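You operate a simulated robot arm through the tools that you are given. There is no shell and no other tool.

Carry out the task below with a simulated robot arm. There is one attempt and no reset: what you move stays moved.

TASK
The alarm names a dead port: move its lead to port P5.
Fine: clear the alarm, start P5, and put the orange stopper in the dead port.

The check looks at the end state, three seconds after you hand in, the way a careful person would. Anything else that was tipped, shoved, dropped, spilled or broken makes it a failure. A push-on lid holds only when it is set on centred and level and pressed home; a screw cap is set on level and turned clockwise until tight.

THE ROBOT
A 7-joint arm with a two-finger parallel gripper, fixed in place. Base frame: the origin is at the foot of the arm, x ahead of it, y to its left, z up. Readings come in mm, rad, newtons and seconds.
Its first joint turns from -2.304 to 2.304 rad. Payload 3.91 kg.
Tool frame: the origin (TCP) lies between the finger pads and is the grasp point; the fingertips stand 30 mm ahead of it; z points along the fingers, y is the line along which they close. The gripper opens to 110 mm. The fingers are 20 mm wide and 10 mm thick; the gripper's body (48 by 112 mm) begins 55 mm behind the TCP.
Orientation is told as [roll, pitch, yaw] about the base's x, y, z axes, in that order, counted from this pose: with the fingers straight down and closing along the base's y, the tool's x points along the base's -x, its y along +y and its z along -z.

THE INTERFACE
- The arm moves only by the tool move_arm. Its argument "increments" is text: rows parted by semicolons, each of 7 numbers parted by spaces: the turn, a rotation vector about the base's x, y, z in units of 120 degrees (1.0 is 120 degrees), then the shift along the base's x, y, z in units of 250 mm (1.0 is 250 mm), then the opening, from 0 (shut) to 1 (fully open). In form: rx ry rz dx dy dz jaw; .... A call has 1 to 20 rows; each row is the pose to reach, as a shift and turn from the pose commanded when the call began. A call with a number of a shift or a turn outside -1 to 1 is refused whole. Each row takes 0.2 s and may step no farther than 50 mm and 0.15 rad from the row before; otherwise, or with a gripper value out of range, the whole call is refused. Where a pose cannot be reached the arm comes as near as it can. A force on the tool above 40 N (or 10 N above the force at the start of the call, whichever is more), or a blocked arm, ends the call early, and 0.2 s more pass. The fingers move at their own pace (about 108 mm/s each) and stop on an object; they squeeze with about 28 N. The grip force told is the motor's: it shows also when the fingers shut on nothing. Time passes only in rows, and 0.2 s behind the last, so rows that repeat a pose let the fingers close. It gives the time, the measured TCP pose, the force on the tool (base axes), the opening and the grip force at its end, in the units of the frame above (readings bear some noise), with the torque about the TCP (base axes, N m) and any sound that the robot's microphone picked up.
- Cameras (640 x 400 px; columns grow to the right, rows downward): "scene" is fixed at [407.3, -498.4, 1387.7]; the picture's right is [0.33, 0.94, 0.00], its down [0.05, -0.02, -1.00] and it looks along [-0.94, 0.33, -0.06] (base axes); focal length 214 px, centre (320, 200). "wrist" rides on the gripper at [72, 17, -103] in the tool frame; the picture's right is [-0.23, 0.97, 0.00], its down [-0.76, -0.18, -0.62] and it looks along [-0.61, -0.14, 0.78] (tool axes); focal length 222 px, centre (320, 200).
- get_image(camera): a new picture of that camera. No time passes.
- point_at(camera, pixels): there is no depth. For up to 12 entries [column, row, z] of the newest picture of that camera ("zoom" is the newest enlarged one), the place [x, y] in the base frame at which the ray of that pixel passes the height z, good to about 3 mm, but the place of the scene camera against the robot may be out by one fixed shift of up to 12 mm in any direction. No time passes.
- zoom(camera, box): a new picture of the part [left, top, right, bottom] of that camera's present view, enlarged. No time passes.
- finish_job(): hands the job in; it is judged then, once.

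Leave the gripper open and the arm clear of the work at the hand-in unless told otherwise.

The tools are called as a command line: name --argument value ..., lists and objects as JSON in quotes. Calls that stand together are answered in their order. move_arm: Moves the arm, as the interface text tells. Its arguments: {"type":"object","properties":{"increments":{"type":"string"}},"required":["increments"]} The other tools are called the same way: get_image (camera) takes a picture; point_at (camera, pixels) gives the place at which the rays of pixels pass given heights; zoom (camera, box) takes an enlarged picture of a part of a camera's view; finish_job () hands the job in.

At the start:

```text
time_s: 0.0
ee_pos: [294.3, -462.1, 1242.2]
tool_rot: [-0.001, 0.0, 0.0]
wrist_force: [-0.5, -0.5, -0.5]
moment: [0.0, -0.01, -0.02]
finger_gap: 110.1
finger_force: 0.0
```

scene: 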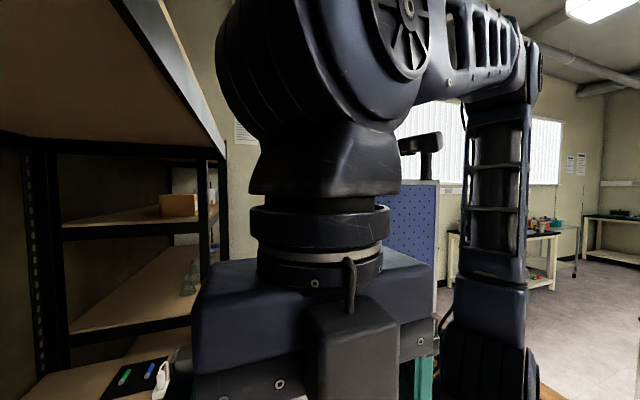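
wrist: 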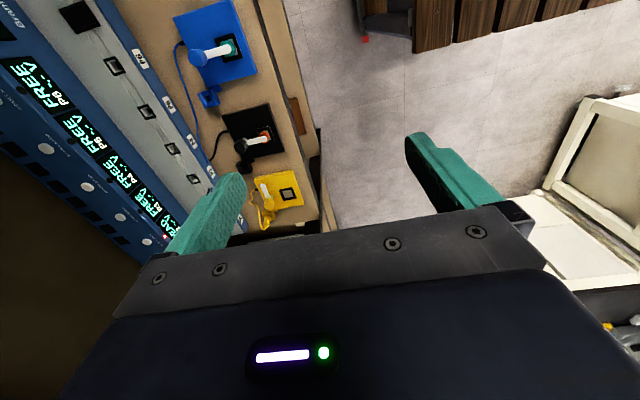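

I see the arm filling most of the scene view. In the wrist view there is a panel with displays at the left and coloured plates with leads on a shelf at about (230,100). I'll take fresh pictures and zoom in before I move.

zoom --camera "wrist" --box '[0, 0, 320, 260]'

zoom --camera "scene" --box '[0, 250, 320, 400]'

```text
1.54 times, centred on (160, 130) of wrist
```

zoom: 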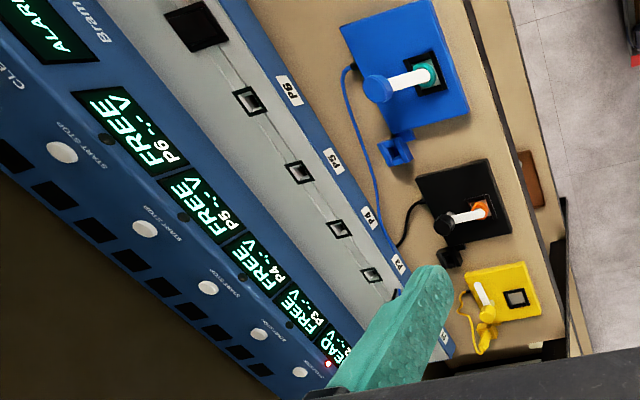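

```text
2.00 times, centred on (160, 325) of scene
```

zoom: 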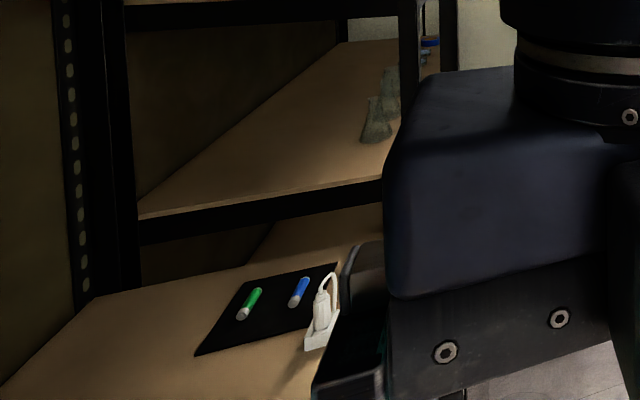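

In the zoom I can make out displays reading "ALARM...", P6 FREE, P5 FREE, P4 FREE, P3 FREE and one showing "DEAD". I'll zoom in on the displays and the plates for detail.

zoom --camera "wrist" --box '[60, 120, 220, 260]'

zoom --camera "wrist" --box '[0, 0, 160, 120]'

zoom --camera "wrist" --box '[160, 0, 320, 120]'

zoom --camera "wrist" --box '[170, 100, 330, 240]'

```text
2.86 times, centred on (140, 190) of wrist
```

zoom: 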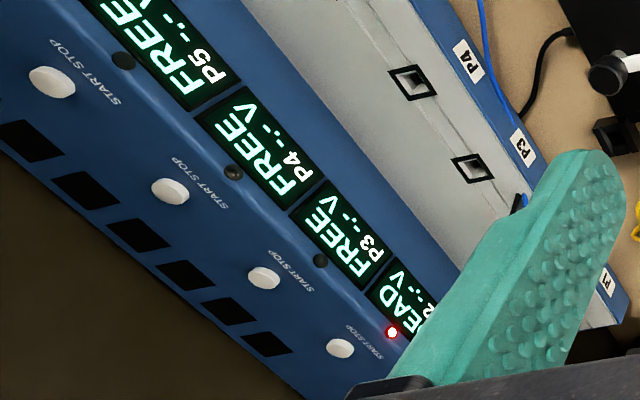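

```text
3.33 times, centred on (80, 60) of wrist
```

zoom: 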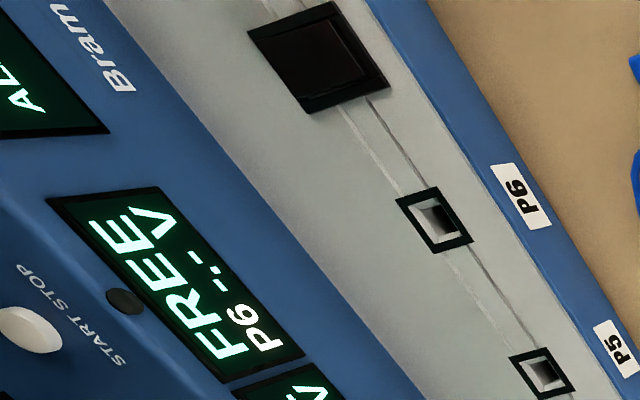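

```text
3.33 times, centred on (240, 60) of wrist
```

zoom: 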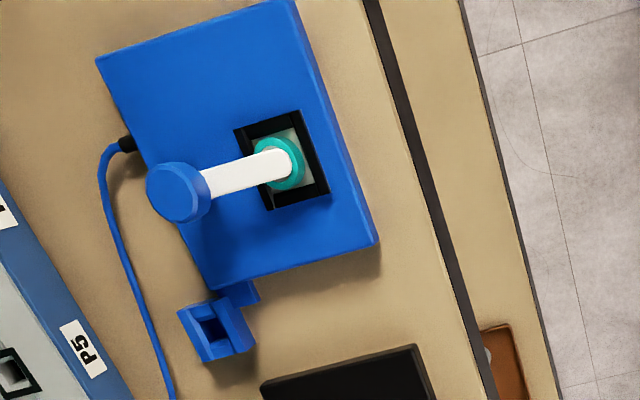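

```text
2.86 times, centred on (250, 170) of wrist
```

zoom: 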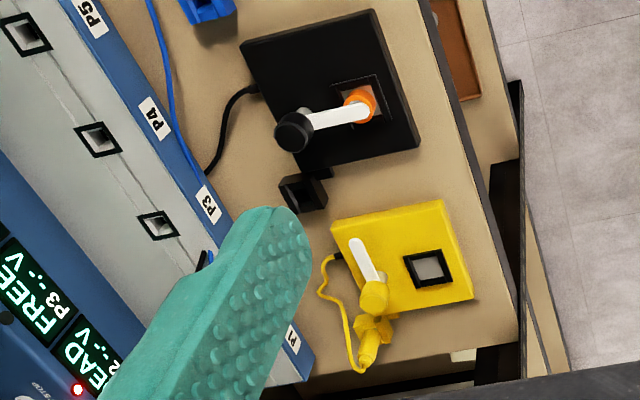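

P2's display reads "DEAD" with a red light at about wrist (148,236). The leads and stoppers are still unclear. I'll turn the tool by -90° about z in place, so the wrist camera faces the device, which lies toward -y.

move_arm --increments "0 0 -0.068 0 0 0 1; 0 0 -0.136 0 0 0 1; 0 0 -0.204 0 0 0 1; 0 0 -0.272 0 0 0 1; 0 0 -0.34 0 0 0 1; 0 0 -0.408 0 0 0 1; 0 0 -0.476 0 0 0 1; 0 0 -0.544 0 0 0 1; 0 0 -0.612 0 0 0 1; 0 0 -0.68 0 0 0 1; 0 0 -0.75 0 0 0 1"

```text
time_s: 2.4
ee_pos: [294.3, -462.5, 1242.1]
tool_rot: [0.001, 0.001, -1.574]
wrist_force: [0.0, -0.3, -0.9]
moment: [0.0, -0.01, 0.0]
finger_gap: 110.0
finger_force: 0.0
```

The turn went through and yaw now reads -1.574. I'll take wrist and scene pictures from here.

get_image --camera "wrist"

get_image --camera "scene"

```text
taken
```

wrist: 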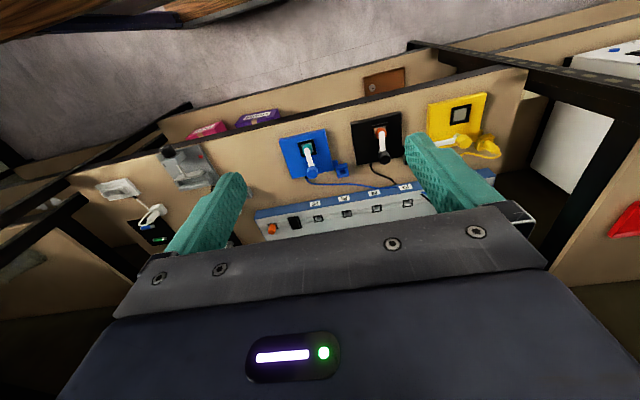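

```text
taken
```

scene: 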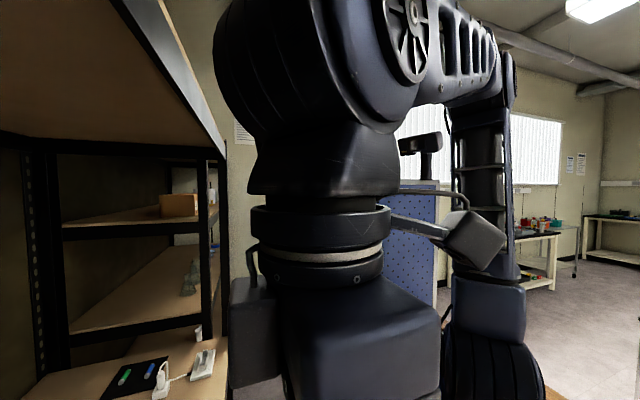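

From this side the device is upside down at about (345,215) in the wrist view, and the fingers hide part of it. I'll zoom in on the plates and ports.

zoom --camera "wrist" --box '[240, 80, 440, 240]'

zoom --camera "wrist" --box '[80, 80, 280, 260]'

zoom --camera "wrist" --box '[340, 60, 540, 220]'

point_at --camera "wrist" --pixels '[[307, 150, 1000], [307, 150, 900], [307, 150, 800], [307, 150, 700], [461, 114, 900], [461, 114, 800], [461, 114, 700], [527, 68, 900], [527, 68, 700], [410, 187, 900], [410, 187, 700]]'

```text
2.50 times, centred on (340, 160) of wrist
```

zoom: 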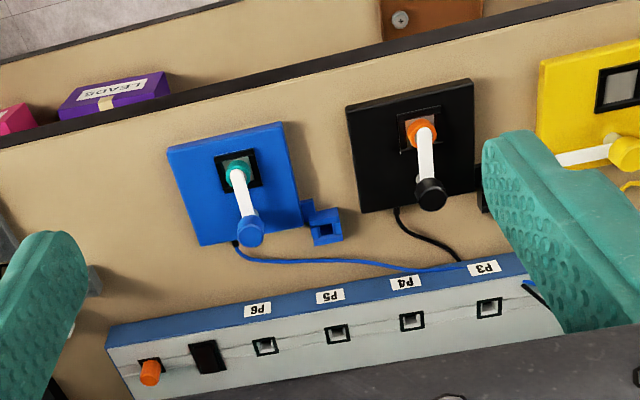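

```text
2.22 times, centred on (180, 170) of wrist
```

zoom: 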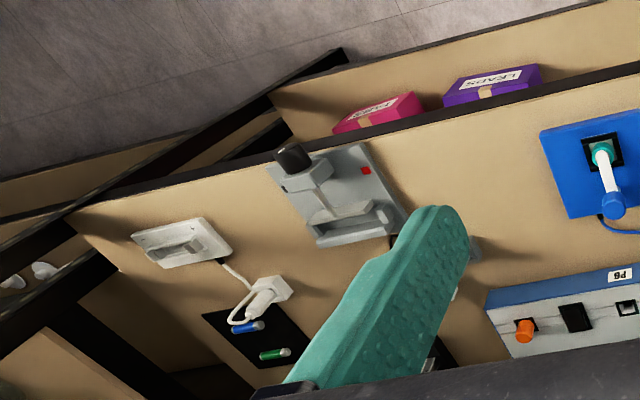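

```text
2.50 times, centred on (440, 140) of wrist
```

zoom: 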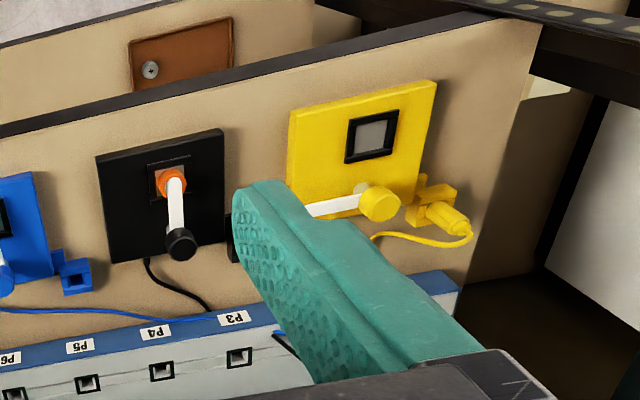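

```text
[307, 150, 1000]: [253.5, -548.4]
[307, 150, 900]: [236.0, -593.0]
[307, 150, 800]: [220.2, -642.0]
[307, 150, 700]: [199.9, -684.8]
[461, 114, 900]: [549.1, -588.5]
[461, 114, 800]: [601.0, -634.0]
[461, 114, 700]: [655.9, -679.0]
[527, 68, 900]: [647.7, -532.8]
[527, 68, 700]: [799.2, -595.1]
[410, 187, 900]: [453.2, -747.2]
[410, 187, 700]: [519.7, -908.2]
```

The orange stopper looks parked at the left end of the grey strip, at about wrist (270,229). The bench is roughly z 780–800. The gripper hides the device, so I'll move 100 mm toward -y and 60 mm down for a better view.

move_arm --increments "0 0 0 0 -0.1 -0.06 1; 0 0 0 0 -0.2 -0.12 1; 0 0 0 0 -0.3 -0.18 1; 0 0 0 0 -0.4 -0.24 1"

get_image --camera "wrist"

get_image --camera "scene"

```text
time_s: 3.4
ee_pos: [292.4, -562.5, 1181.6]
tool_rot: [-0.001, -0.002, -1.571]
wrist_force: [-0.2, 0.1, -0.1]
moment: [-0.03, -0.03, -0.03]
finger_gap: 110.0
finger_force: 0.0
```

```text
taken
```

wrist: 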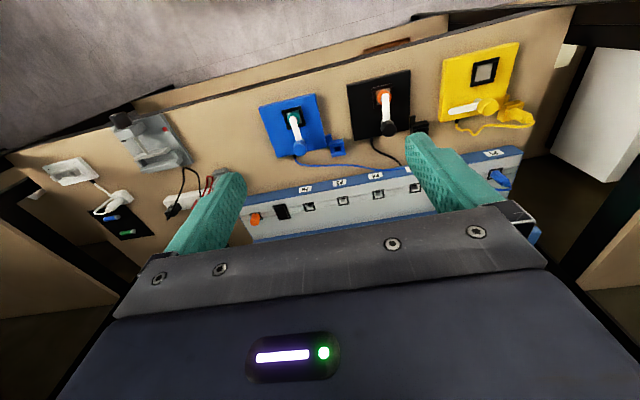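

```text
taken
```

scene: 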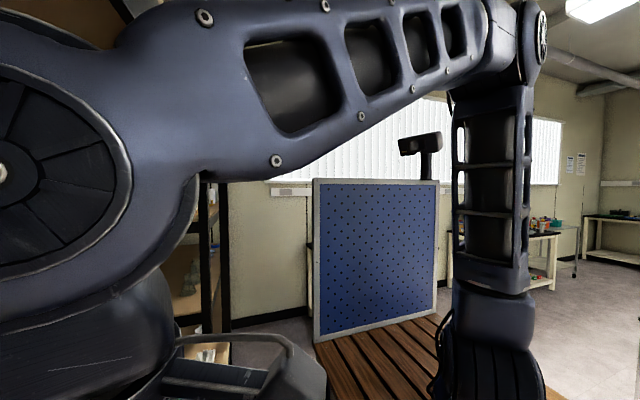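

A blue plug now shows at about (500,178), right of the finger. I'll move another 140 mm toward -y at the same height to bring the device under the camera.

move_arm --increments "0 0 0 0 -0.14 0 1; 0 0 0 0 -0.28 0 1; 0 0 0 0 -0.42 0 1; 0 0 0 0 -0.56 0 1"

get_image --camera "wrist"

get_image --camera "scene"

```text
time_s: 4.4
ee_pos: [293.7, -684.5, 1178.2]
tool_rot: [-0.003, 0.012, -1.571]
wrist_force: [-1.8, -0.5, 0.2]
moment: [0.01, 0.04, -0.02]
finger_gap: 110.1
finger_force: 0.1
```

```text
taken
```

wrist: 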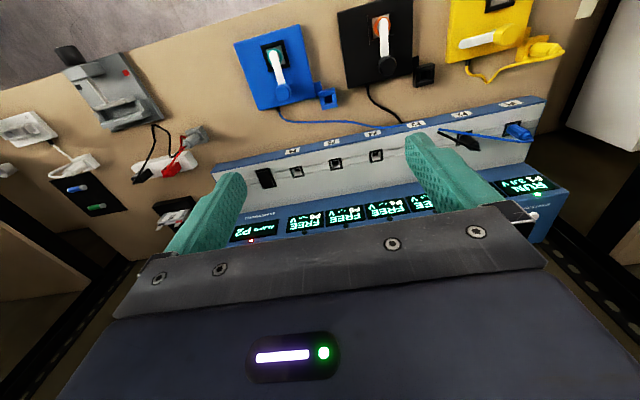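

```text
taken
```

scene: 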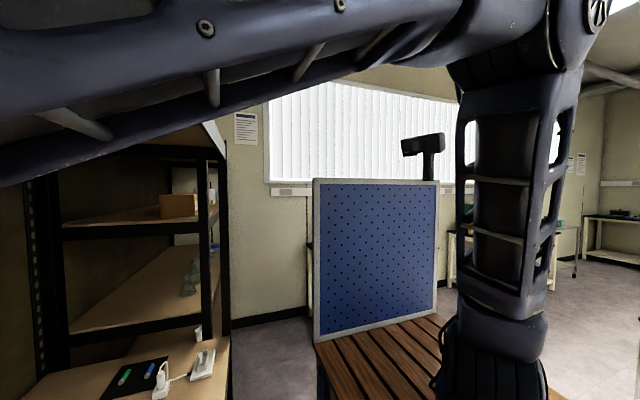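

I can now see a blue plug at (518,131) and a black plug at (463,140). The alarm display at (255,231) seems to read "ALARM P2". Measured y is -684, where I commanded about -702. I'll zoom in on these.

zoom --camera "wrist" --box '[400, 80, 580, 240]'

zoom --camera "wrist" --box '[200, 120, 440, 260]'

zoom --camera "wrist" --box '[0, 30, 240, 230]'

move_arm --increments "0 0 0 0 0 0 1"

```text
2.50 times, centred on (490, 160) of wrist
```

zoom: 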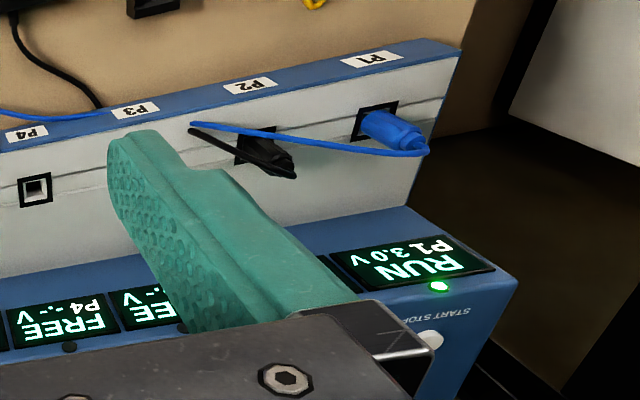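

```text
2.67 times, centred on (320, 190) of wrist
```

zoom: 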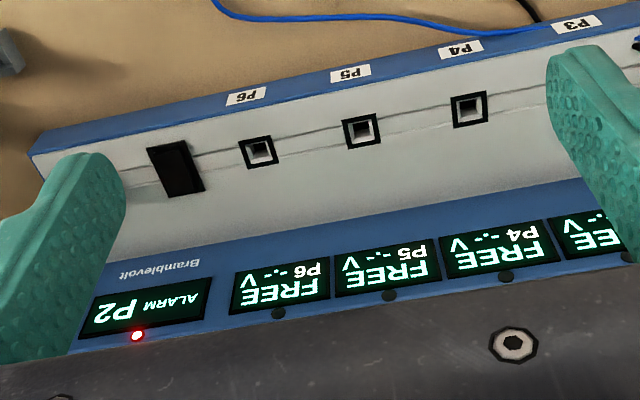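

```text
2.00 times, centred on (120, 130) of wrist
```

zoom: 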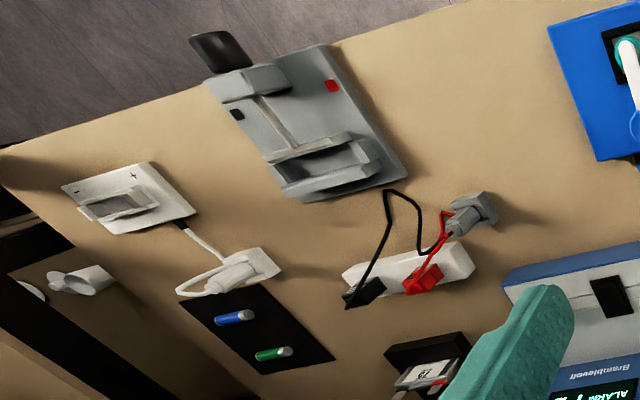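

```text
time_s: 4.8
ee_pos: [292.5, -684.0, 1178.5]
tool_rot: [-0.004, 0.013, -1.572]
wrist_force: [0.5, 0.6, 0.4]
moment: [0.0, -0.01, 0.02]
finger_gap: 109.8
finger_force: 0.1
```

The alarm reads "P2", and the black lead sits in P2. P1 is RUN with the blue lead, and the other ports are FREE. To find heights, I'll take rays for the ports and display lights at two heights, then repeat from another viewpoint.

get_image --camera "wrist"

point_at --camera "wrist" --pixels '[[296.75, 171.6, 800], [296.75, 171.6, 900], [335.75, 163.75, 800], [335.75, 163.75, 900], [375.9, 155.9, 800], [375.9, 155.9, 900], [345.9, 226, 800], [345.9, 226, 900], [251.4, 241, 800], [251.4, 241, 900], [508, 128, 800], [508, 128, 900]]'

point_at --camera "wrist" --pixels '[[331.25, 142.4, 800], [331.25, 142.4, 900], [247, 108, 800], [247, 108, 900], [312, 90, 800], [312, 90, 900], [537.2, 194.8, 800], [537.2, 194.8, 900], [534, 216, 800], [534, 216, 900]]'

```text
taken
```

wrist: 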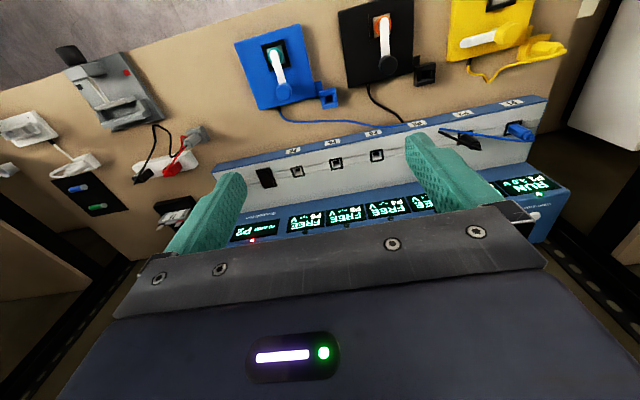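

```text
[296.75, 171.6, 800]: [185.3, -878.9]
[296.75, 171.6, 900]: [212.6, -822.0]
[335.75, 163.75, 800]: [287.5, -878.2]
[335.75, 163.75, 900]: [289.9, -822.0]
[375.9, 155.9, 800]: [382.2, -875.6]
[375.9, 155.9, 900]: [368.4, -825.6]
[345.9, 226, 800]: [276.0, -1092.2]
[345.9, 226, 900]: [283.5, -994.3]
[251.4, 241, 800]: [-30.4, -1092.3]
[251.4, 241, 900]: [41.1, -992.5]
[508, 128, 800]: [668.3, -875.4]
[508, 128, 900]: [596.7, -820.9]
```

```text
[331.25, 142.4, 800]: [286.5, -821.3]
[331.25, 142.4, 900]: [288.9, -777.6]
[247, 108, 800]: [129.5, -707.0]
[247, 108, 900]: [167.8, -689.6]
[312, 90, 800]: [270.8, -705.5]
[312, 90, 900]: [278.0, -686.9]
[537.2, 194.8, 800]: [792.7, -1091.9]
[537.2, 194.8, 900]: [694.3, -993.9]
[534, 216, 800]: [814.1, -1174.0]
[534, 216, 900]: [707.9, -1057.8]
```

Comparing with the first view, P5 lies near (289, -866, 822), and the ports are about 94 mm apart along x. I need better accuracy, so I'll lower 120 mm and look closer.

move_arm --increments "0 0 0 0 0.04 -0.16 1; 0 0 0 0 0.07 -0.32 1; 0 0 0 0 0.07 -0.48 1; 0 0 0 0 0.07 -0.48 1"

get_image --camera "wrist"

get_image --camera "scene"

```text
time_s: 5.8
ee_pos: [292.5, -684.0, 1061.5]
tool_rot: [0.0, -0.001, -1.57]
wrist_force: [-0.4, 0.2, 0.0]
moment: [0.04, 0.0, 0.0]
finger_gap: 110.1
finger_force: 0.0
```

```text
taken
```

wrist: 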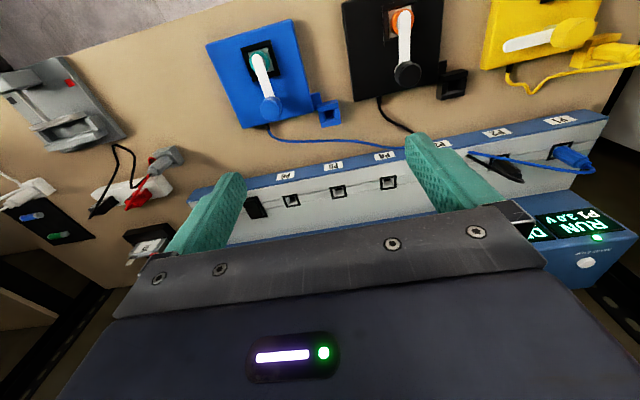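

```text
taken
```

scene: 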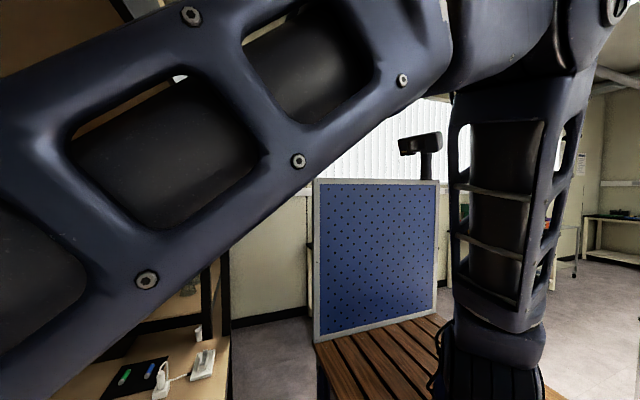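

I'm lower now. The ports show at about (291,200), (338,192) and (388,183), and the black plug at about (500,165). I'll zoom in for precise pixels.

zoom --camera "wrist" --box '[240, 130, 400, 230]'

zoom --camera "wrist" --box '[460, 100, 620, 200]'

```text
4.00 times, centred on (320, 180) of wrist
```

zoom: 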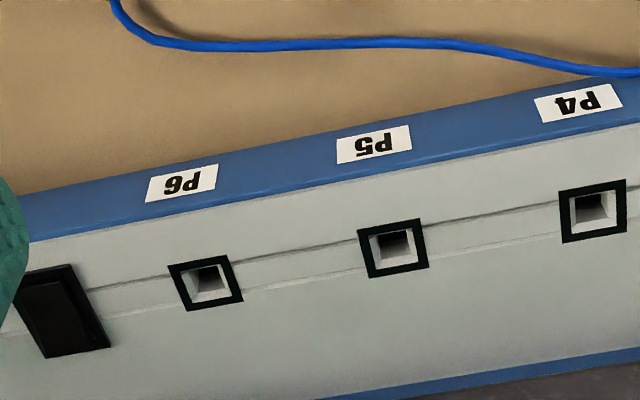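

```text
4.00 times, centred on (540, 150) of wrist
```

zoom: 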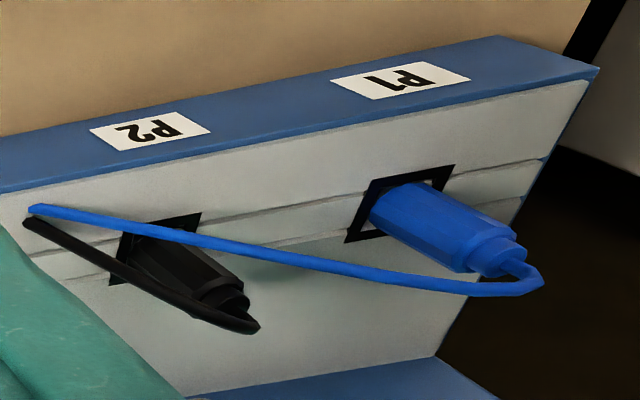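

Both plugs stand upright with square bodies, and their cables leave from the top. I'll take rays for the P6, P5, P4, P2 and P1 frames and the plug tops.

point_at --camera "wrist" --pixels '[[291.25, 200.75, 800], [291.25, 200.75, 850], [338.25, 192, 800], [338.25, 192, 850], [388.25, 182.75, 800], [388.25, 182.75, 850], [498.75, 162.4, 800], [498.75, 162.4, 850], [560, 151, 800], [560, 151, 850], [518.75, 175, 850], [588.75, 163.75, 850]]'

```text
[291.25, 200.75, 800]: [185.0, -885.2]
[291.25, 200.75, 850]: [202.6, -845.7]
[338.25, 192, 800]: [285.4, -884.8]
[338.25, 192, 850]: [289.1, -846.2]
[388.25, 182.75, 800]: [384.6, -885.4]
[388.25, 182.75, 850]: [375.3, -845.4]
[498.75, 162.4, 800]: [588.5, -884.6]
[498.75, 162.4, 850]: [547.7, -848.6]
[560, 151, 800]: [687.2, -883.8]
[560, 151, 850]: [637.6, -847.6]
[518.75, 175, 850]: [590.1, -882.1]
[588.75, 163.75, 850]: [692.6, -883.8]
```

Triangulating the two views puts the deck frames near z 828: P5 about (288,-862), P2 about (566,-863). I still need the buttons. I'll turn back to yaw 0 and shift toward -x so the camera looks along the device.

move_arm --increments "0 0 0.068 -0.07 0 0 1; 0 0 0.136 -0.14 0 0 1; 0 0 0.204 -0.21 0 0 1; 0 0 0.272 -0.28 0 0 1; 0 0 0.34 -0.35 0 0 1; 0 0 0.408 -0.42 0 0 1; 0 0 0.476 -0.49 0 0 1; 0 0 0.544 -0.56 0 0 1; 0 0 0.612 -0.63 0 0 1; 0 0 0.68 -0.7 0 0 1; 0 0 0.75 -0.76 0 0 1; 0 0 0.75 -0.76 0 0 1"

get_image --camera "wrist"

```text
time_s: 8.4
ee_pos: [104.5, -683.8, 1062.5]
tool_rot: [0.001, 0.001, 0.003]
wrist_force: [-1.2, -0.1, -0.2]
moment: [-0.01, -0.01, 0.0]
finger_gap: 109.9
finger_force: 0.1
```

```text
taken
```

wrist: 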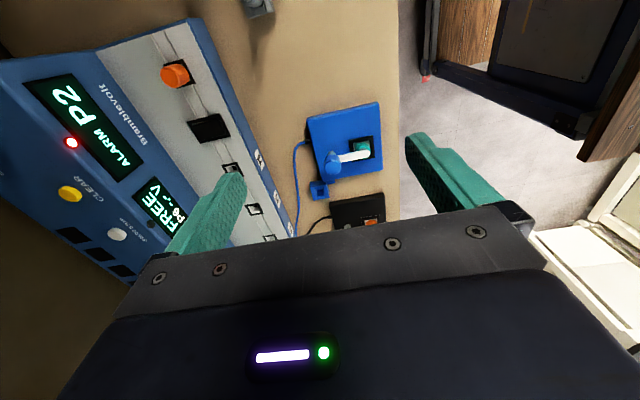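

I now have a clear look at the alarm display "ALARM P2" (90,120), its red light (72,142), the yellow CLEAR button (69,193) and the orange stopper (175,74). I'll zoom in on these.

zoom --camera "wrist" --box '[0, 40, 220, 280]'

zoom --camera "wrist" --box '[100, 20, 260, 140]'

point_at --camera "wrist" --pixels '[[69, 193, 900], [69, 193, 950], [72, 142, 900], [72, 142, 950], [116, 234, 900], [116, 234, 950], [175, 74, 830], [175, 74, 850], [208, 127, 830], [208, 127, 850]]'

```text
1.67 times, centred on (110, 160) of wrist
```

zoom: 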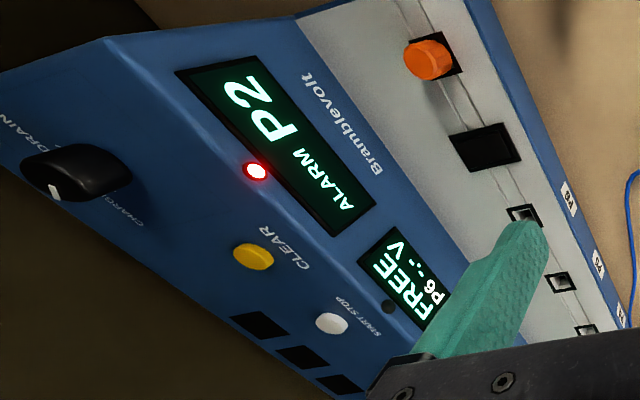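

```text
3.33 times, centred on (180, 80) of wrist
```

zoom: 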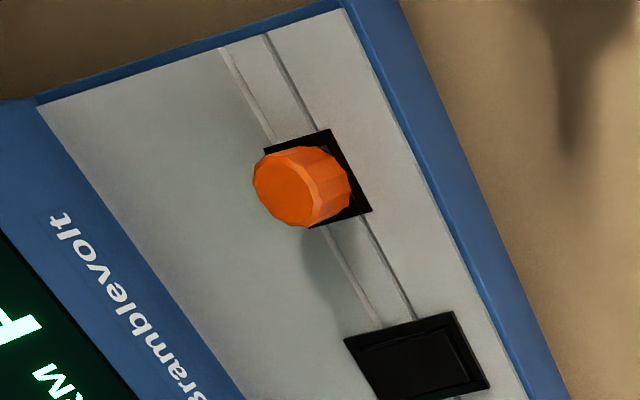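

```text
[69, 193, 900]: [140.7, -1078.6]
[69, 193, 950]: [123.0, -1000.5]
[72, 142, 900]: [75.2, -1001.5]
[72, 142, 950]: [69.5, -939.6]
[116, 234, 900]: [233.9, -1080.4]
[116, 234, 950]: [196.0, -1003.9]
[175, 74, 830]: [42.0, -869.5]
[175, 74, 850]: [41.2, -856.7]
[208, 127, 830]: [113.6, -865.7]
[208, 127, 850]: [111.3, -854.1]
```

The geometry is consistent so far. The deck is at about z 828, the button-top face at about z 945–952, and CLEAR is near (122,-997). P5's START is near (288,-997), and the orange stopper stands at about (42,-865). The lead comes first. I'll turn back to yaw -90 while moving toward P2, staying high.

move_arm --increments "0 0 -0.068 0.08 0 0 1; 0 0 -0.136 0.16 0 0 1; 0 0 -0.204 0.24 0 0 1; 0 0 -0.272 0.32 0 0 1; 0 0 -0.34 0.4 0 0 1; 0 0 -0.408 0.48 0 0 1; 0 0 -0.476 0.56 0 0 1; 0 0 -0.544 0.64 0 0 1; 0 0 -0.612 0.72 0 0 1; 0 0 -0.68 0.8 0 0 1; 0 0 -0.75 0.9 0 0 1; 0 0 -0.75 0.9 0 0 1"

```text
time_s: 11.0
ee_pos: [330.7, -683.5, 1063.1]
tool_rot: [0.0, -0.002, -1.572]
wrist_force: [-0.2, 0.0, -0.1]
moment: [0.0, 0.02, -0.02]
finger_gap: 109.8
finger_force: 0.1
```

I'm at (331,-684,1063), yaw -90. Next I'll tilt the tool 30° outward so the fingers point down and toward -y, and move over to x≈566 while still high, to test the reach.

move_arm --increments "-0.042 0 0 0.157 -0.024 -0.035 1; -0.083 0 0 0.314 -0.048 -0.07 0.9; -0.125 0 0 0.471 -0.072 -0.105 0.8; -0.167 0 0 0.628 -0.096 -0.14 0.7; -0.208 0 0 0.785 -0.12 -0.175 0.6; -0.25 0 0 0.94 -0.146 -0.21 0.55; -0.25 0 0 0.94 -0.146 -0.21 0.55"

get_image --camera "wrist"

get_image --camera "scene"

```text
time_s: 12.6
ee_pos: [565.9, -723.0, 1010.2]
tool_rot: [-0.001, -0.523, -1.571]
wrist_force: [-0.4, -0.1, -0.4]
moment: [0.01, 0.03, 0.04]
finger_gap: 60.6
finger_force: 0.1
```

```text
taken
```

wrist: 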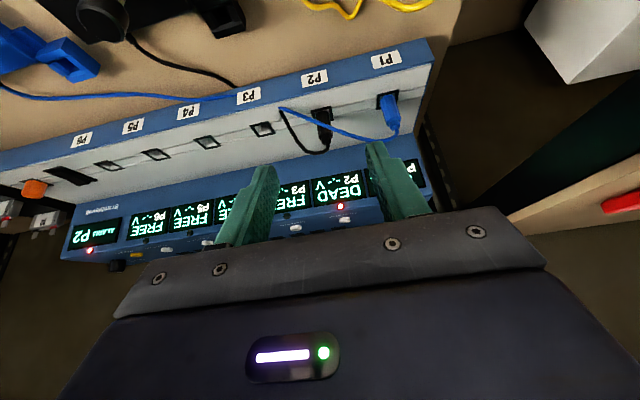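

```text
taken
```

scene: 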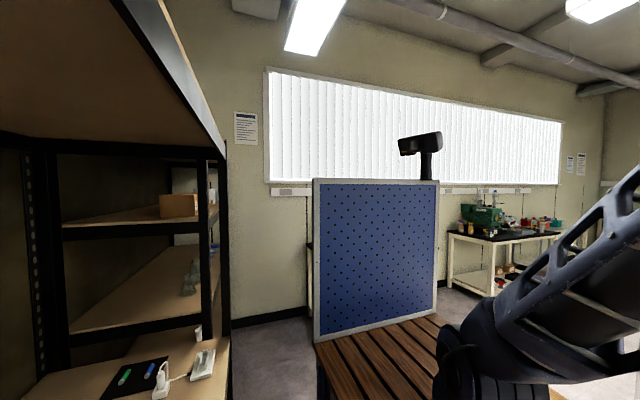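

The reach is fine here, and the tilted view shows the whole device, with the black plug in P2 at about (322,120). I'll zoom in on it and on the rest of the deck.

zoom --camera "wrist" --box '[260, 60, 420, 160]'

zoom --camera "wrist" --box '[60, 100, 220, 200]'

zoom --camera "wrist" --box '[60, 180, 260, 280]'

```text
4.00 times, centred on (340, 110) of wrist
```

zoom: 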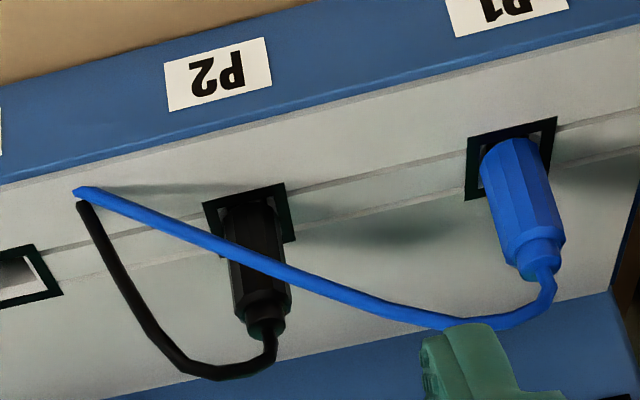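

```text
4.00 times, centred on (140, 150) of wrist
```

zoom: 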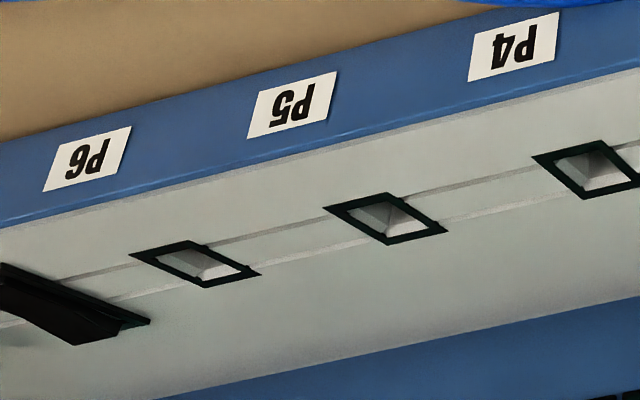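

```text
3.20 times, centred on (160, 230) of wrist
```

zoom: 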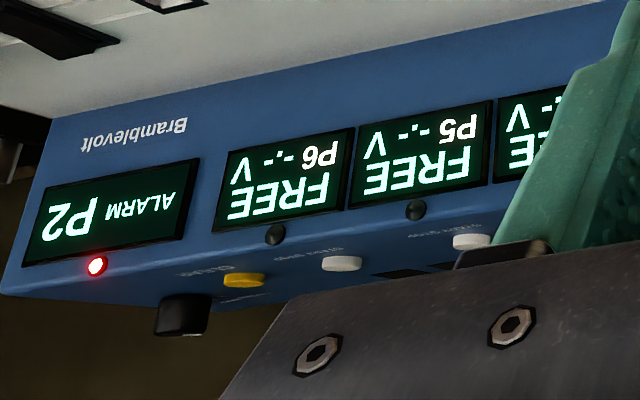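

From here the plug in P2 is a round faceted body with a narrower collar on top. I'll read precise positions for the frames of P2, P1, P5, P6 and P4 and the plug top from this view.

point_at --camera "wrist" --pixels '[[322.5, 115.5, 820], [322.5, 115.5, 840], [387.5, 100, 820], [387.5, 100, 840], [156.5, 154.75, 820], [156.5, 154.75, 840], [109.25, 166, 828], [208, 142.5, 828], [327, 142, 860], [327, 142, 880], [325, 135, 860], [325, 135, 870]]'

```text
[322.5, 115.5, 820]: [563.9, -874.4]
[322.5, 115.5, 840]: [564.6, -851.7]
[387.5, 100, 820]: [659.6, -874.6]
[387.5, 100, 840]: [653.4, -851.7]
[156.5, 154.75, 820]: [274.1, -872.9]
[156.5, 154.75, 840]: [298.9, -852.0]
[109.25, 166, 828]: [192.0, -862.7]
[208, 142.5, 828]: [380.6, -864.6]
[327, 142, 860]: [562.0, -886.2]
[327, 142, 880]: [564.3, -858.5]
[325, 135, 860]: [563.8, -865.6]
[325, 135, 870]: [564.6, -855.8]
```

Combining the three views gives deck z≈833, P2 at (563.5,-859.5), P5 at about (290,-859.5), plug top at about z 879 and a port pitch of about 91 mm. I'll move to a pre-grasp about 65 mm above the grasp height, holding the 30° tilt, and look again.

move_arm --increments "0 0 0 -0.002 -0.13 -0.075 0.5; 0 0 0 -0.005 -0.26 -0.15 0.5; 0 0 0 -0.008 -0.39 -0.225 0.5; 0 0 0 -0.01 -0.522 -0.3 0.5; 0 0 0 -0.01 -0.522 -0.3 0.5"

get_image --camera "wrist"

zoom --camera "wrist" --box '[220, 80, 420, 220]'

```text
time_s: 13.8
ee_pos: [564.6, -852.1, 935.2]
tool_rot: [0.0, -0.524, -1.571]
wrist_force: [-0.8, -0.5, 0.2]
moment: [0.01, 0.01, 0.01]
finger_gap: 55.2
finger_force: 0.1
```

```text
taken
```

wrist: 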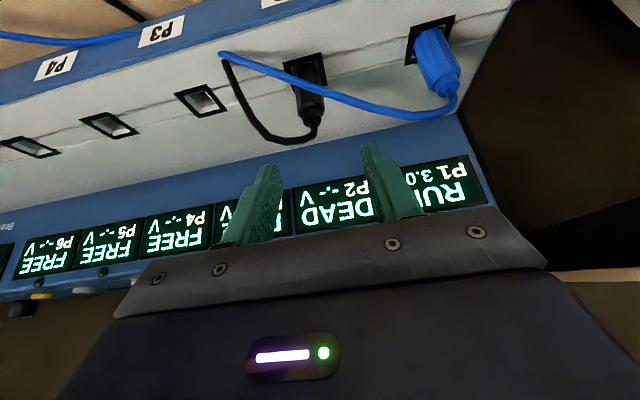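

```text
2.86 times, centred on (320, 150) of wrist
```

zoom: 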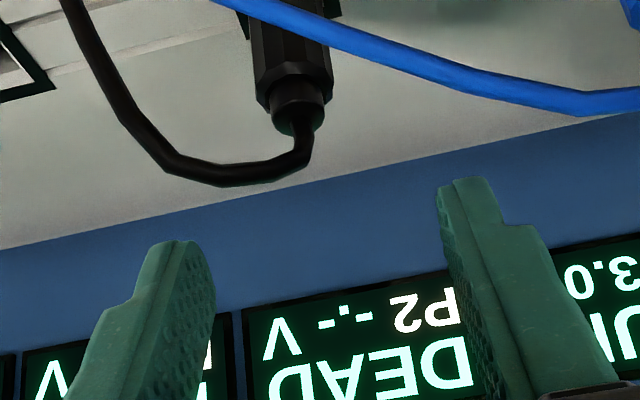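

I reached (564.6,-852,935). The plug is at about (308,85) and the fingers lie below it in the picture. I'll zoom in on the plug and measure again from this closer view.

zoom --camera "wrist" --box '[230, 30, 390, 150]'

```text
3.33 times, centred on (310, 90) of wrist
```

zoom: 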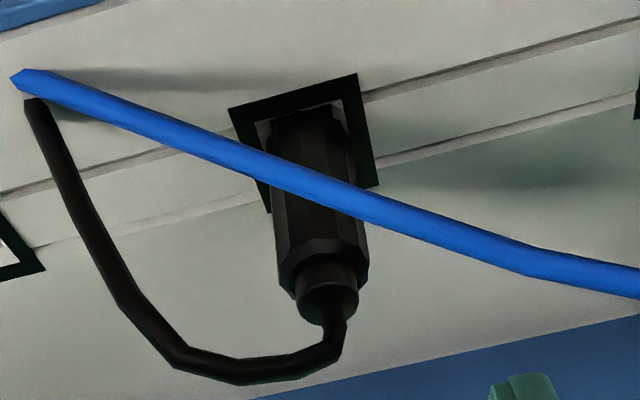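

I'll convert the frame centre and the plug-top pixels of this zoom into base positions.

point_at --camera "zoom" --pixels '[[306, 145, 828], [306, 145, 834], [306, 145, 840], [328, 303, 870], [328, 303, 880], [323, 255, 860], [323, 255, 870], [280, 262, 866], [368, 262, 866], [228, 107, 834], [357, 73, 834], [378, 187, 834]]'

```text
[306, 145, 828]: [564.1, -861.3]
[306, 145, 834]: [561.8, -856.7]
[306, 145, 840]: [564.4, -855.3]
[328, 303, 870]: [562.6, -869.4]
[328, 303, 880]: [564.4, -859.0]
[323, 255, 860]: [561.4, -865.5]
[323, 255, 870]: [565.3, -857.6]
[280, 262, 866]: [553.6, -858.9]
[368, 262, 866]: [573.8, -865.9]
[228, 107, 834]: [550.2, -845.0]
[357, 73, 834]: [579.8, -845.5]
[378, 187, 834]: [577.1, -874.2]
```

All readings agree on a plug axis at about (563.5,-859), with a body about 20 mm across. I'll lower 66 mm to the grasp height, jaws still open at 55 mm, and watch the force.

move_arm --increments "0 0 0 -0.004 -0.006 -0.08 0.5; 0 0 0 -0.004 -0.006 -0.15 0.5; 0 0 0 -0.004 -0.006 -0.21 0.5; 0 0 0 -0.004 -0.006 -0.25 0.5; 0 0 0 -0.004 -0.006 -0.25 0.5"

get_image --camera "wrist"

zoom --camera "wrist" --box '[220, 60, 420, 220]'

```text
time_s: 15.0
ee_pos: [561.6, -855.5, 871.7]
tool_rot: [0.0, -0.525, -1.571]
wrist_force: [0.5, -0.6, -0.3]
moment: [0.0, 0.01, 0.03]
finger_gap: 54.8
finger_force: 0.1
```

```text
taken
```

wrist: 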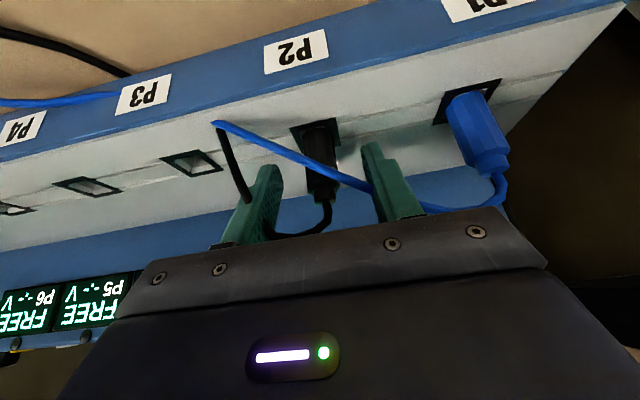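

```text
2.50 times, centred on (320, 140) of wrist
```

zoom: 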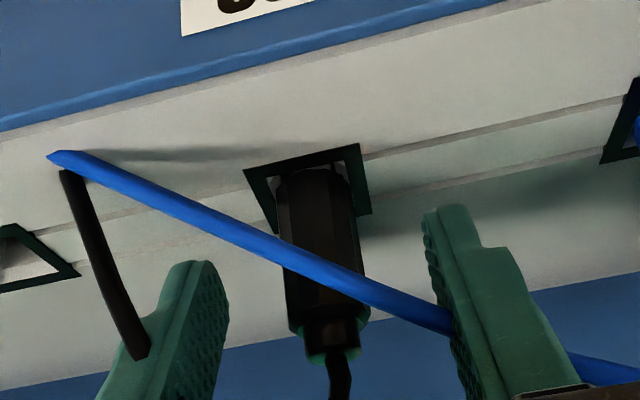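

The plug stands between the fingers, and the cables pass through them, so they only exist in the picture. Force is near zero at (561.6,-855.5,871.7). I'll close the jaws on the plug.

move_arm --increments "0 0 0 0 0 0 0.3; 0 0 0 0 0 0 0.1; 0 0 0 0 0 0 0; 0 0 0 0 0 0 0; 0 0 0 0 0 0 0"

zoom --camera "wrist" --box '[220, 60, 420, 220]'

```text
time_s: 16.2
ee_pos: [561.5, -854.6, 871.3]
tool_rot: [0.001, -0.524, -1.571]
wrist_force: [0.8, 0.7, 1.5]
moment: [0.01, -0.02, -0.03]
finger_gap: 18.3
finger_force: 28.3
```

```text
2.50 times, centred on (320, 140) of wrist
```

zoom: 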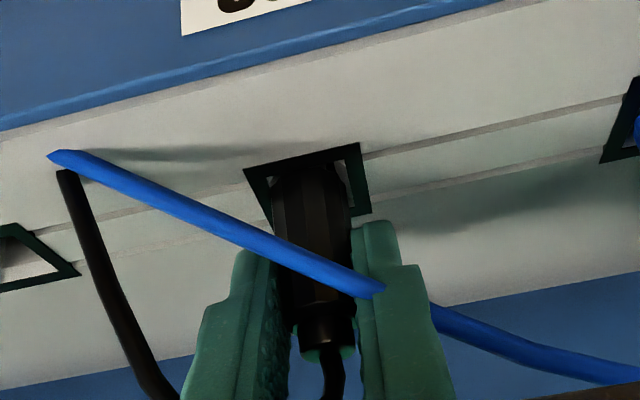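

The jaws hold the plug at an 18.3 mm gap and 28 N. I'll now pull straight up, slowly at first.

move_arm --increments "0 0 0 0 0 0.02 0; 0 0 0 0 0 0.04 0; 0 0 0 0 0 0.06 0; 0 0 0 0 0 0.09 0; 0 0 0 0 0 0.13 0; 0 0 0 0 0 0.18 0; 0 0 0 0 0 0.24 0; 0 0 0 0 0 0.24 0"

get_image --camera "wrist"

zoom --camera "wrist" --box '[220, 60, 420, 220]'

```text
time_s: 18.0
ee_pos: [561.6, -852.5, 931.7]
tool_rot: [0.002, -0.525, -1.571]
wrist_force: [-0.6, 0.0, 0.1]
moment: [0.01, 0.01, 0.01]
finger_gap: 18.2
finger_force: 27.7
```

```text
taken
```

wrist: 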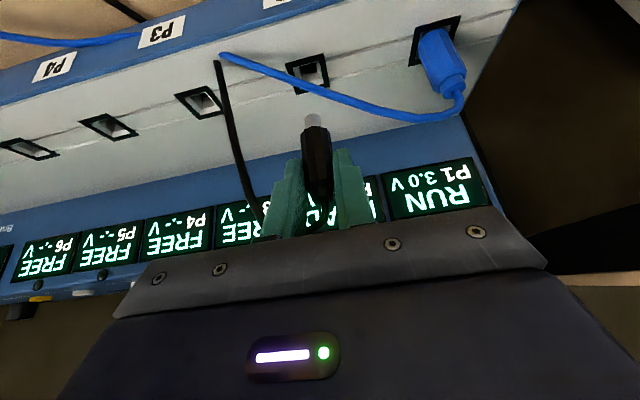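

```text
2.50 times, centred on (320, 140) of wrist
```

zoom: 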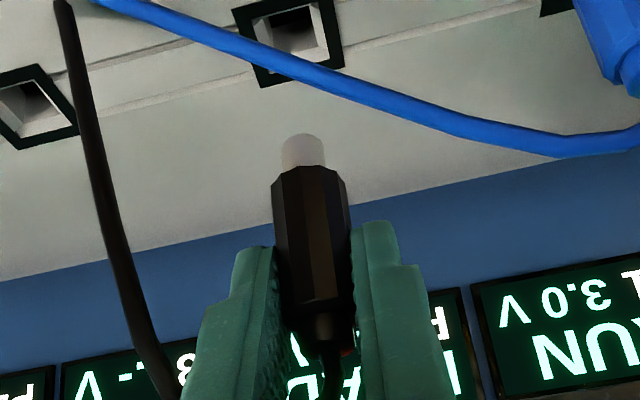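

The plug is out: an octagonal body with a round tip. P2's hole is empty at about (307,72), and the cable end still hangs freely. I'll carry the plug along -x toward P5 in one call of 245 mm, at the same height.

move_arm --increments "0 0 0 -0.14 -0.002 0 0; 0 0 0 -0.28 -0.002 0 0; 0 0 0 -0.42 -0.002 0 0; 0 0 0 -0.56 -0.002 0 0; 0 0 0 -0.7 -0.002 0 0; 0 0 0 -0.84 -0.002 0 0; 0 0 0 -0.98 -0.002 0 0; 0 0 0 -0.98 -0.002 0 0"

get_image --camera "wrist"

```text
time_s: 19.8
ee_pos: [315.9, -855.1, 930.8]
tool_rot: [-0.001, -0.522, -1.571]
wrist_force: [0.2, -0.1, 0.0]
moment: [0.02, -0.03, -0.02]
finger_gap: 18.2
finger_force: 27.4
```

```text
taken
```

wrist: 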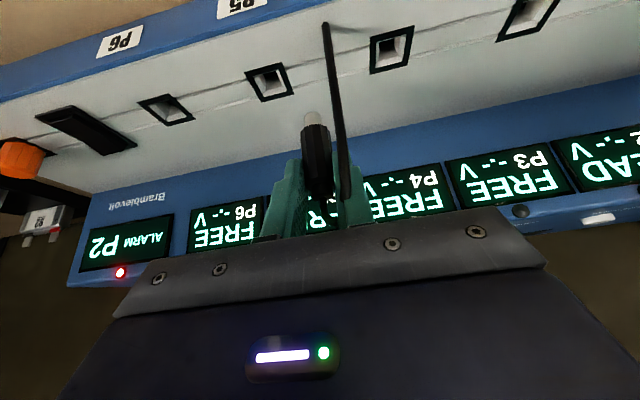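

P5's hole is now at (268,82) in the picture. When I was over P2 its hole appeared at (308,75). I'll move about 28 mm further along -x to reproduce that picture.

move_arm --increments "0 0 0 -0.056 0 0 0; 0 0 0 -0.112 0 0 0; 0 0 0 -0.112 0 0 0"

get_image --camera "wrist"

zoom --camera "wrist" --box '[220, 60, 420, 220]'

```text
time_s: 20.6
ee_pos: [288.2, -855.0, 931.4]
tool_rot: [0.002, -0.525, -1.57]
wrist_force: [0.3, -0.6, -0.5]
moment: [0.01, 0.02, -0.01]
finger_gap: 18.1
finger_force: 28.0
```

```text
taken
```

wrist: 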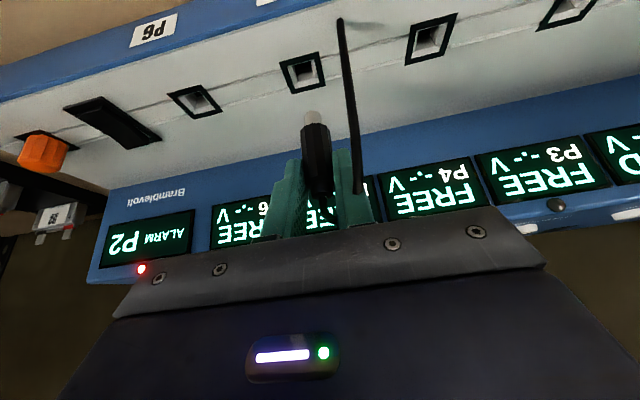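

```text
2.50 times, centred on (320, 140) of wrist
```

zoom: 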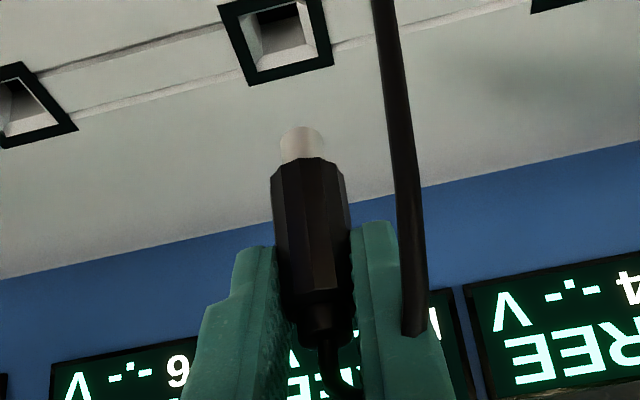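

P5's frame sits about 10 zoom pixels left of where P2's frame was, which is about 3.3 mm. I'll correct x by -3.3 mm, lower 28 mm, and check the tip against the hole.

move_arm --increments "0 0 0 -0.0132 0 0 0; 0 0 0 -0.0132 0 -0.056 0; 0 0 0 -0.0132 0 -0.112 0; 0 0 0 -0.0132 0 -0.112 0"

get_image --camera "wrist"

zoom --camera "wrist" --box '[240, 70, 400, 170]'

```text
time_s: 21.6
ee_pos: [286.6, -855.3, 902.0]
tool_rot: [0.0, -0.523, -1.572]
wrist_force: [-0.4, 0.5, -0.4]
moment: [0.02, -0.01, -0.01]
finger_gap: 18.0
finger_force: 28.1
```

```text
taken
```

wrist: 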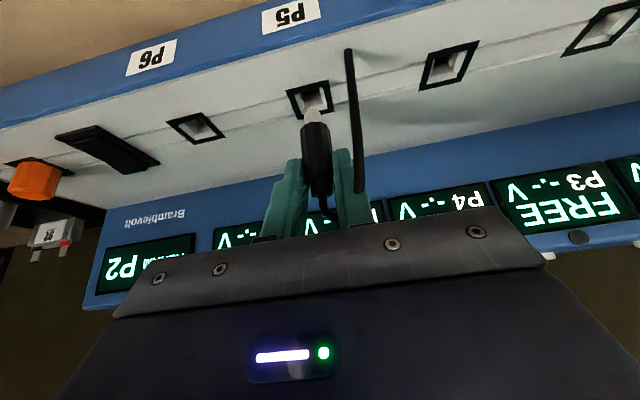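

```text
4.00 times, centred on (320, 120) of wrist
```

zoom: 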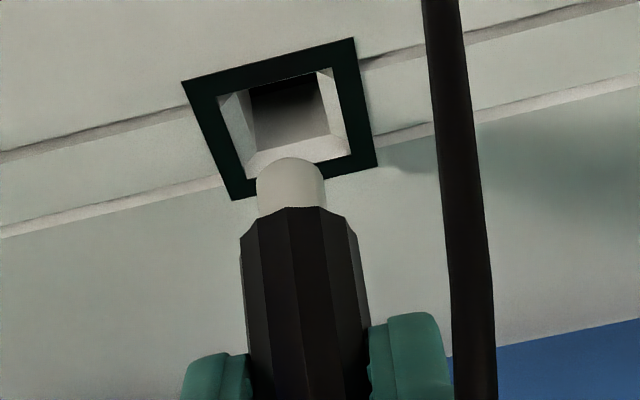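

The tip is just above P5's funnel-shaped hole. It looks aligned to within about 1.5 mm in x. I'll shift x by -0.8 mm, lower another 10 mm and check again.

move_arm --increments "0 0 0 -0.0032 0 -0.02 0; 0 0 0 -0.0032 0 -0.04 0; 0 0 0 -0.0032 0 -0.04 0"

zoom --camera "wrist" --box '[240, 70, 400, 170]'

```text
time_s: 22.4
ee_pos: [285.7, -854.4, 892.4]
tool_rot: [0.0, -0.524, -1.572]
wrist_force: [-0.3, 0.7, 0.1]
moment: [0.0, 0.01, 0.0]
finger_gap: 18.1
finger_force: 27.7
```

```text
4.00 times, centred on (320, 120) of wrist
```

zoom: 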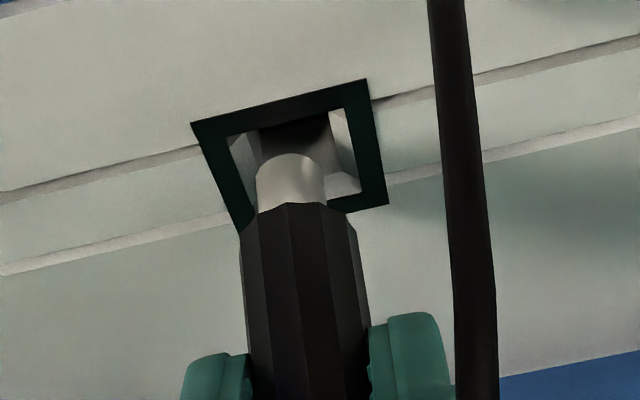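

The tip is centred in the P5 opening, with the tip at (290,165) and the frame centre at about (296,160). I'll lower 14 mm in small steps and watch the force.

move_arm --increments "0 0 0 0 0 -0.012 0; 0 0 0 0 0 -0.024 0; 0 0 0 0 0 -0.036 0; 0 0 0 0 0 -0.048 0; 0 0 0 0 0 -0.056 0; 0 0 0 0 0 -0.056 0"

zoom --camera "wrist" --box '[240, 70, 400, 170]'

```text
time_s: 23.8
ee_pos: [285.1, -854.7, 879.5]
tool_rot: [0.0, -0.524, -1.571]
wrist_force: [11.8, -2.6, 3.4]
moment: [-0.17, -0.63, 0.09]
finger_gap: 17.8
finger_force: 27.9
```

```text
4.00 times, centred on (320, 120) of wrist
```

zoom: 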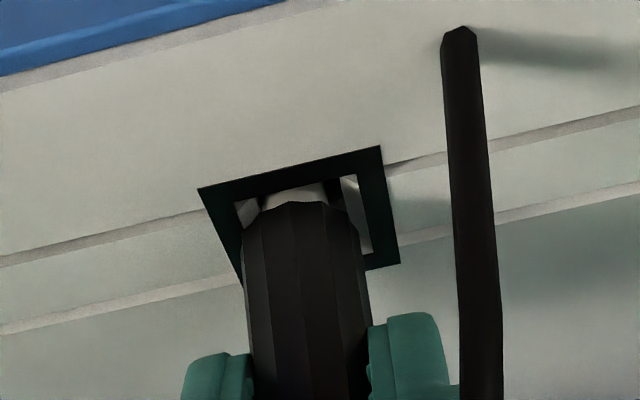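

The side force is +11.8 N in x, so the socket is pushing the plug toward +x and I overcorrected. I'll shift +1.2 mm in x at this height and reread.

move_arm --increments "0 0 0 0.0048 0 0 0; 0 0 0 0.0048 0 0 0"

```text
time_s: 24.4
ee_pos: [285.6, -854.1, 879.4]
tool_rot: [0.001, -0.523, -1.571]
wrist_force: [10.6, -3.3, 0.9]
moment: [-0.22, -0.55, 0.08]
finger_gap: 17.5
finger_force: 27.5
```

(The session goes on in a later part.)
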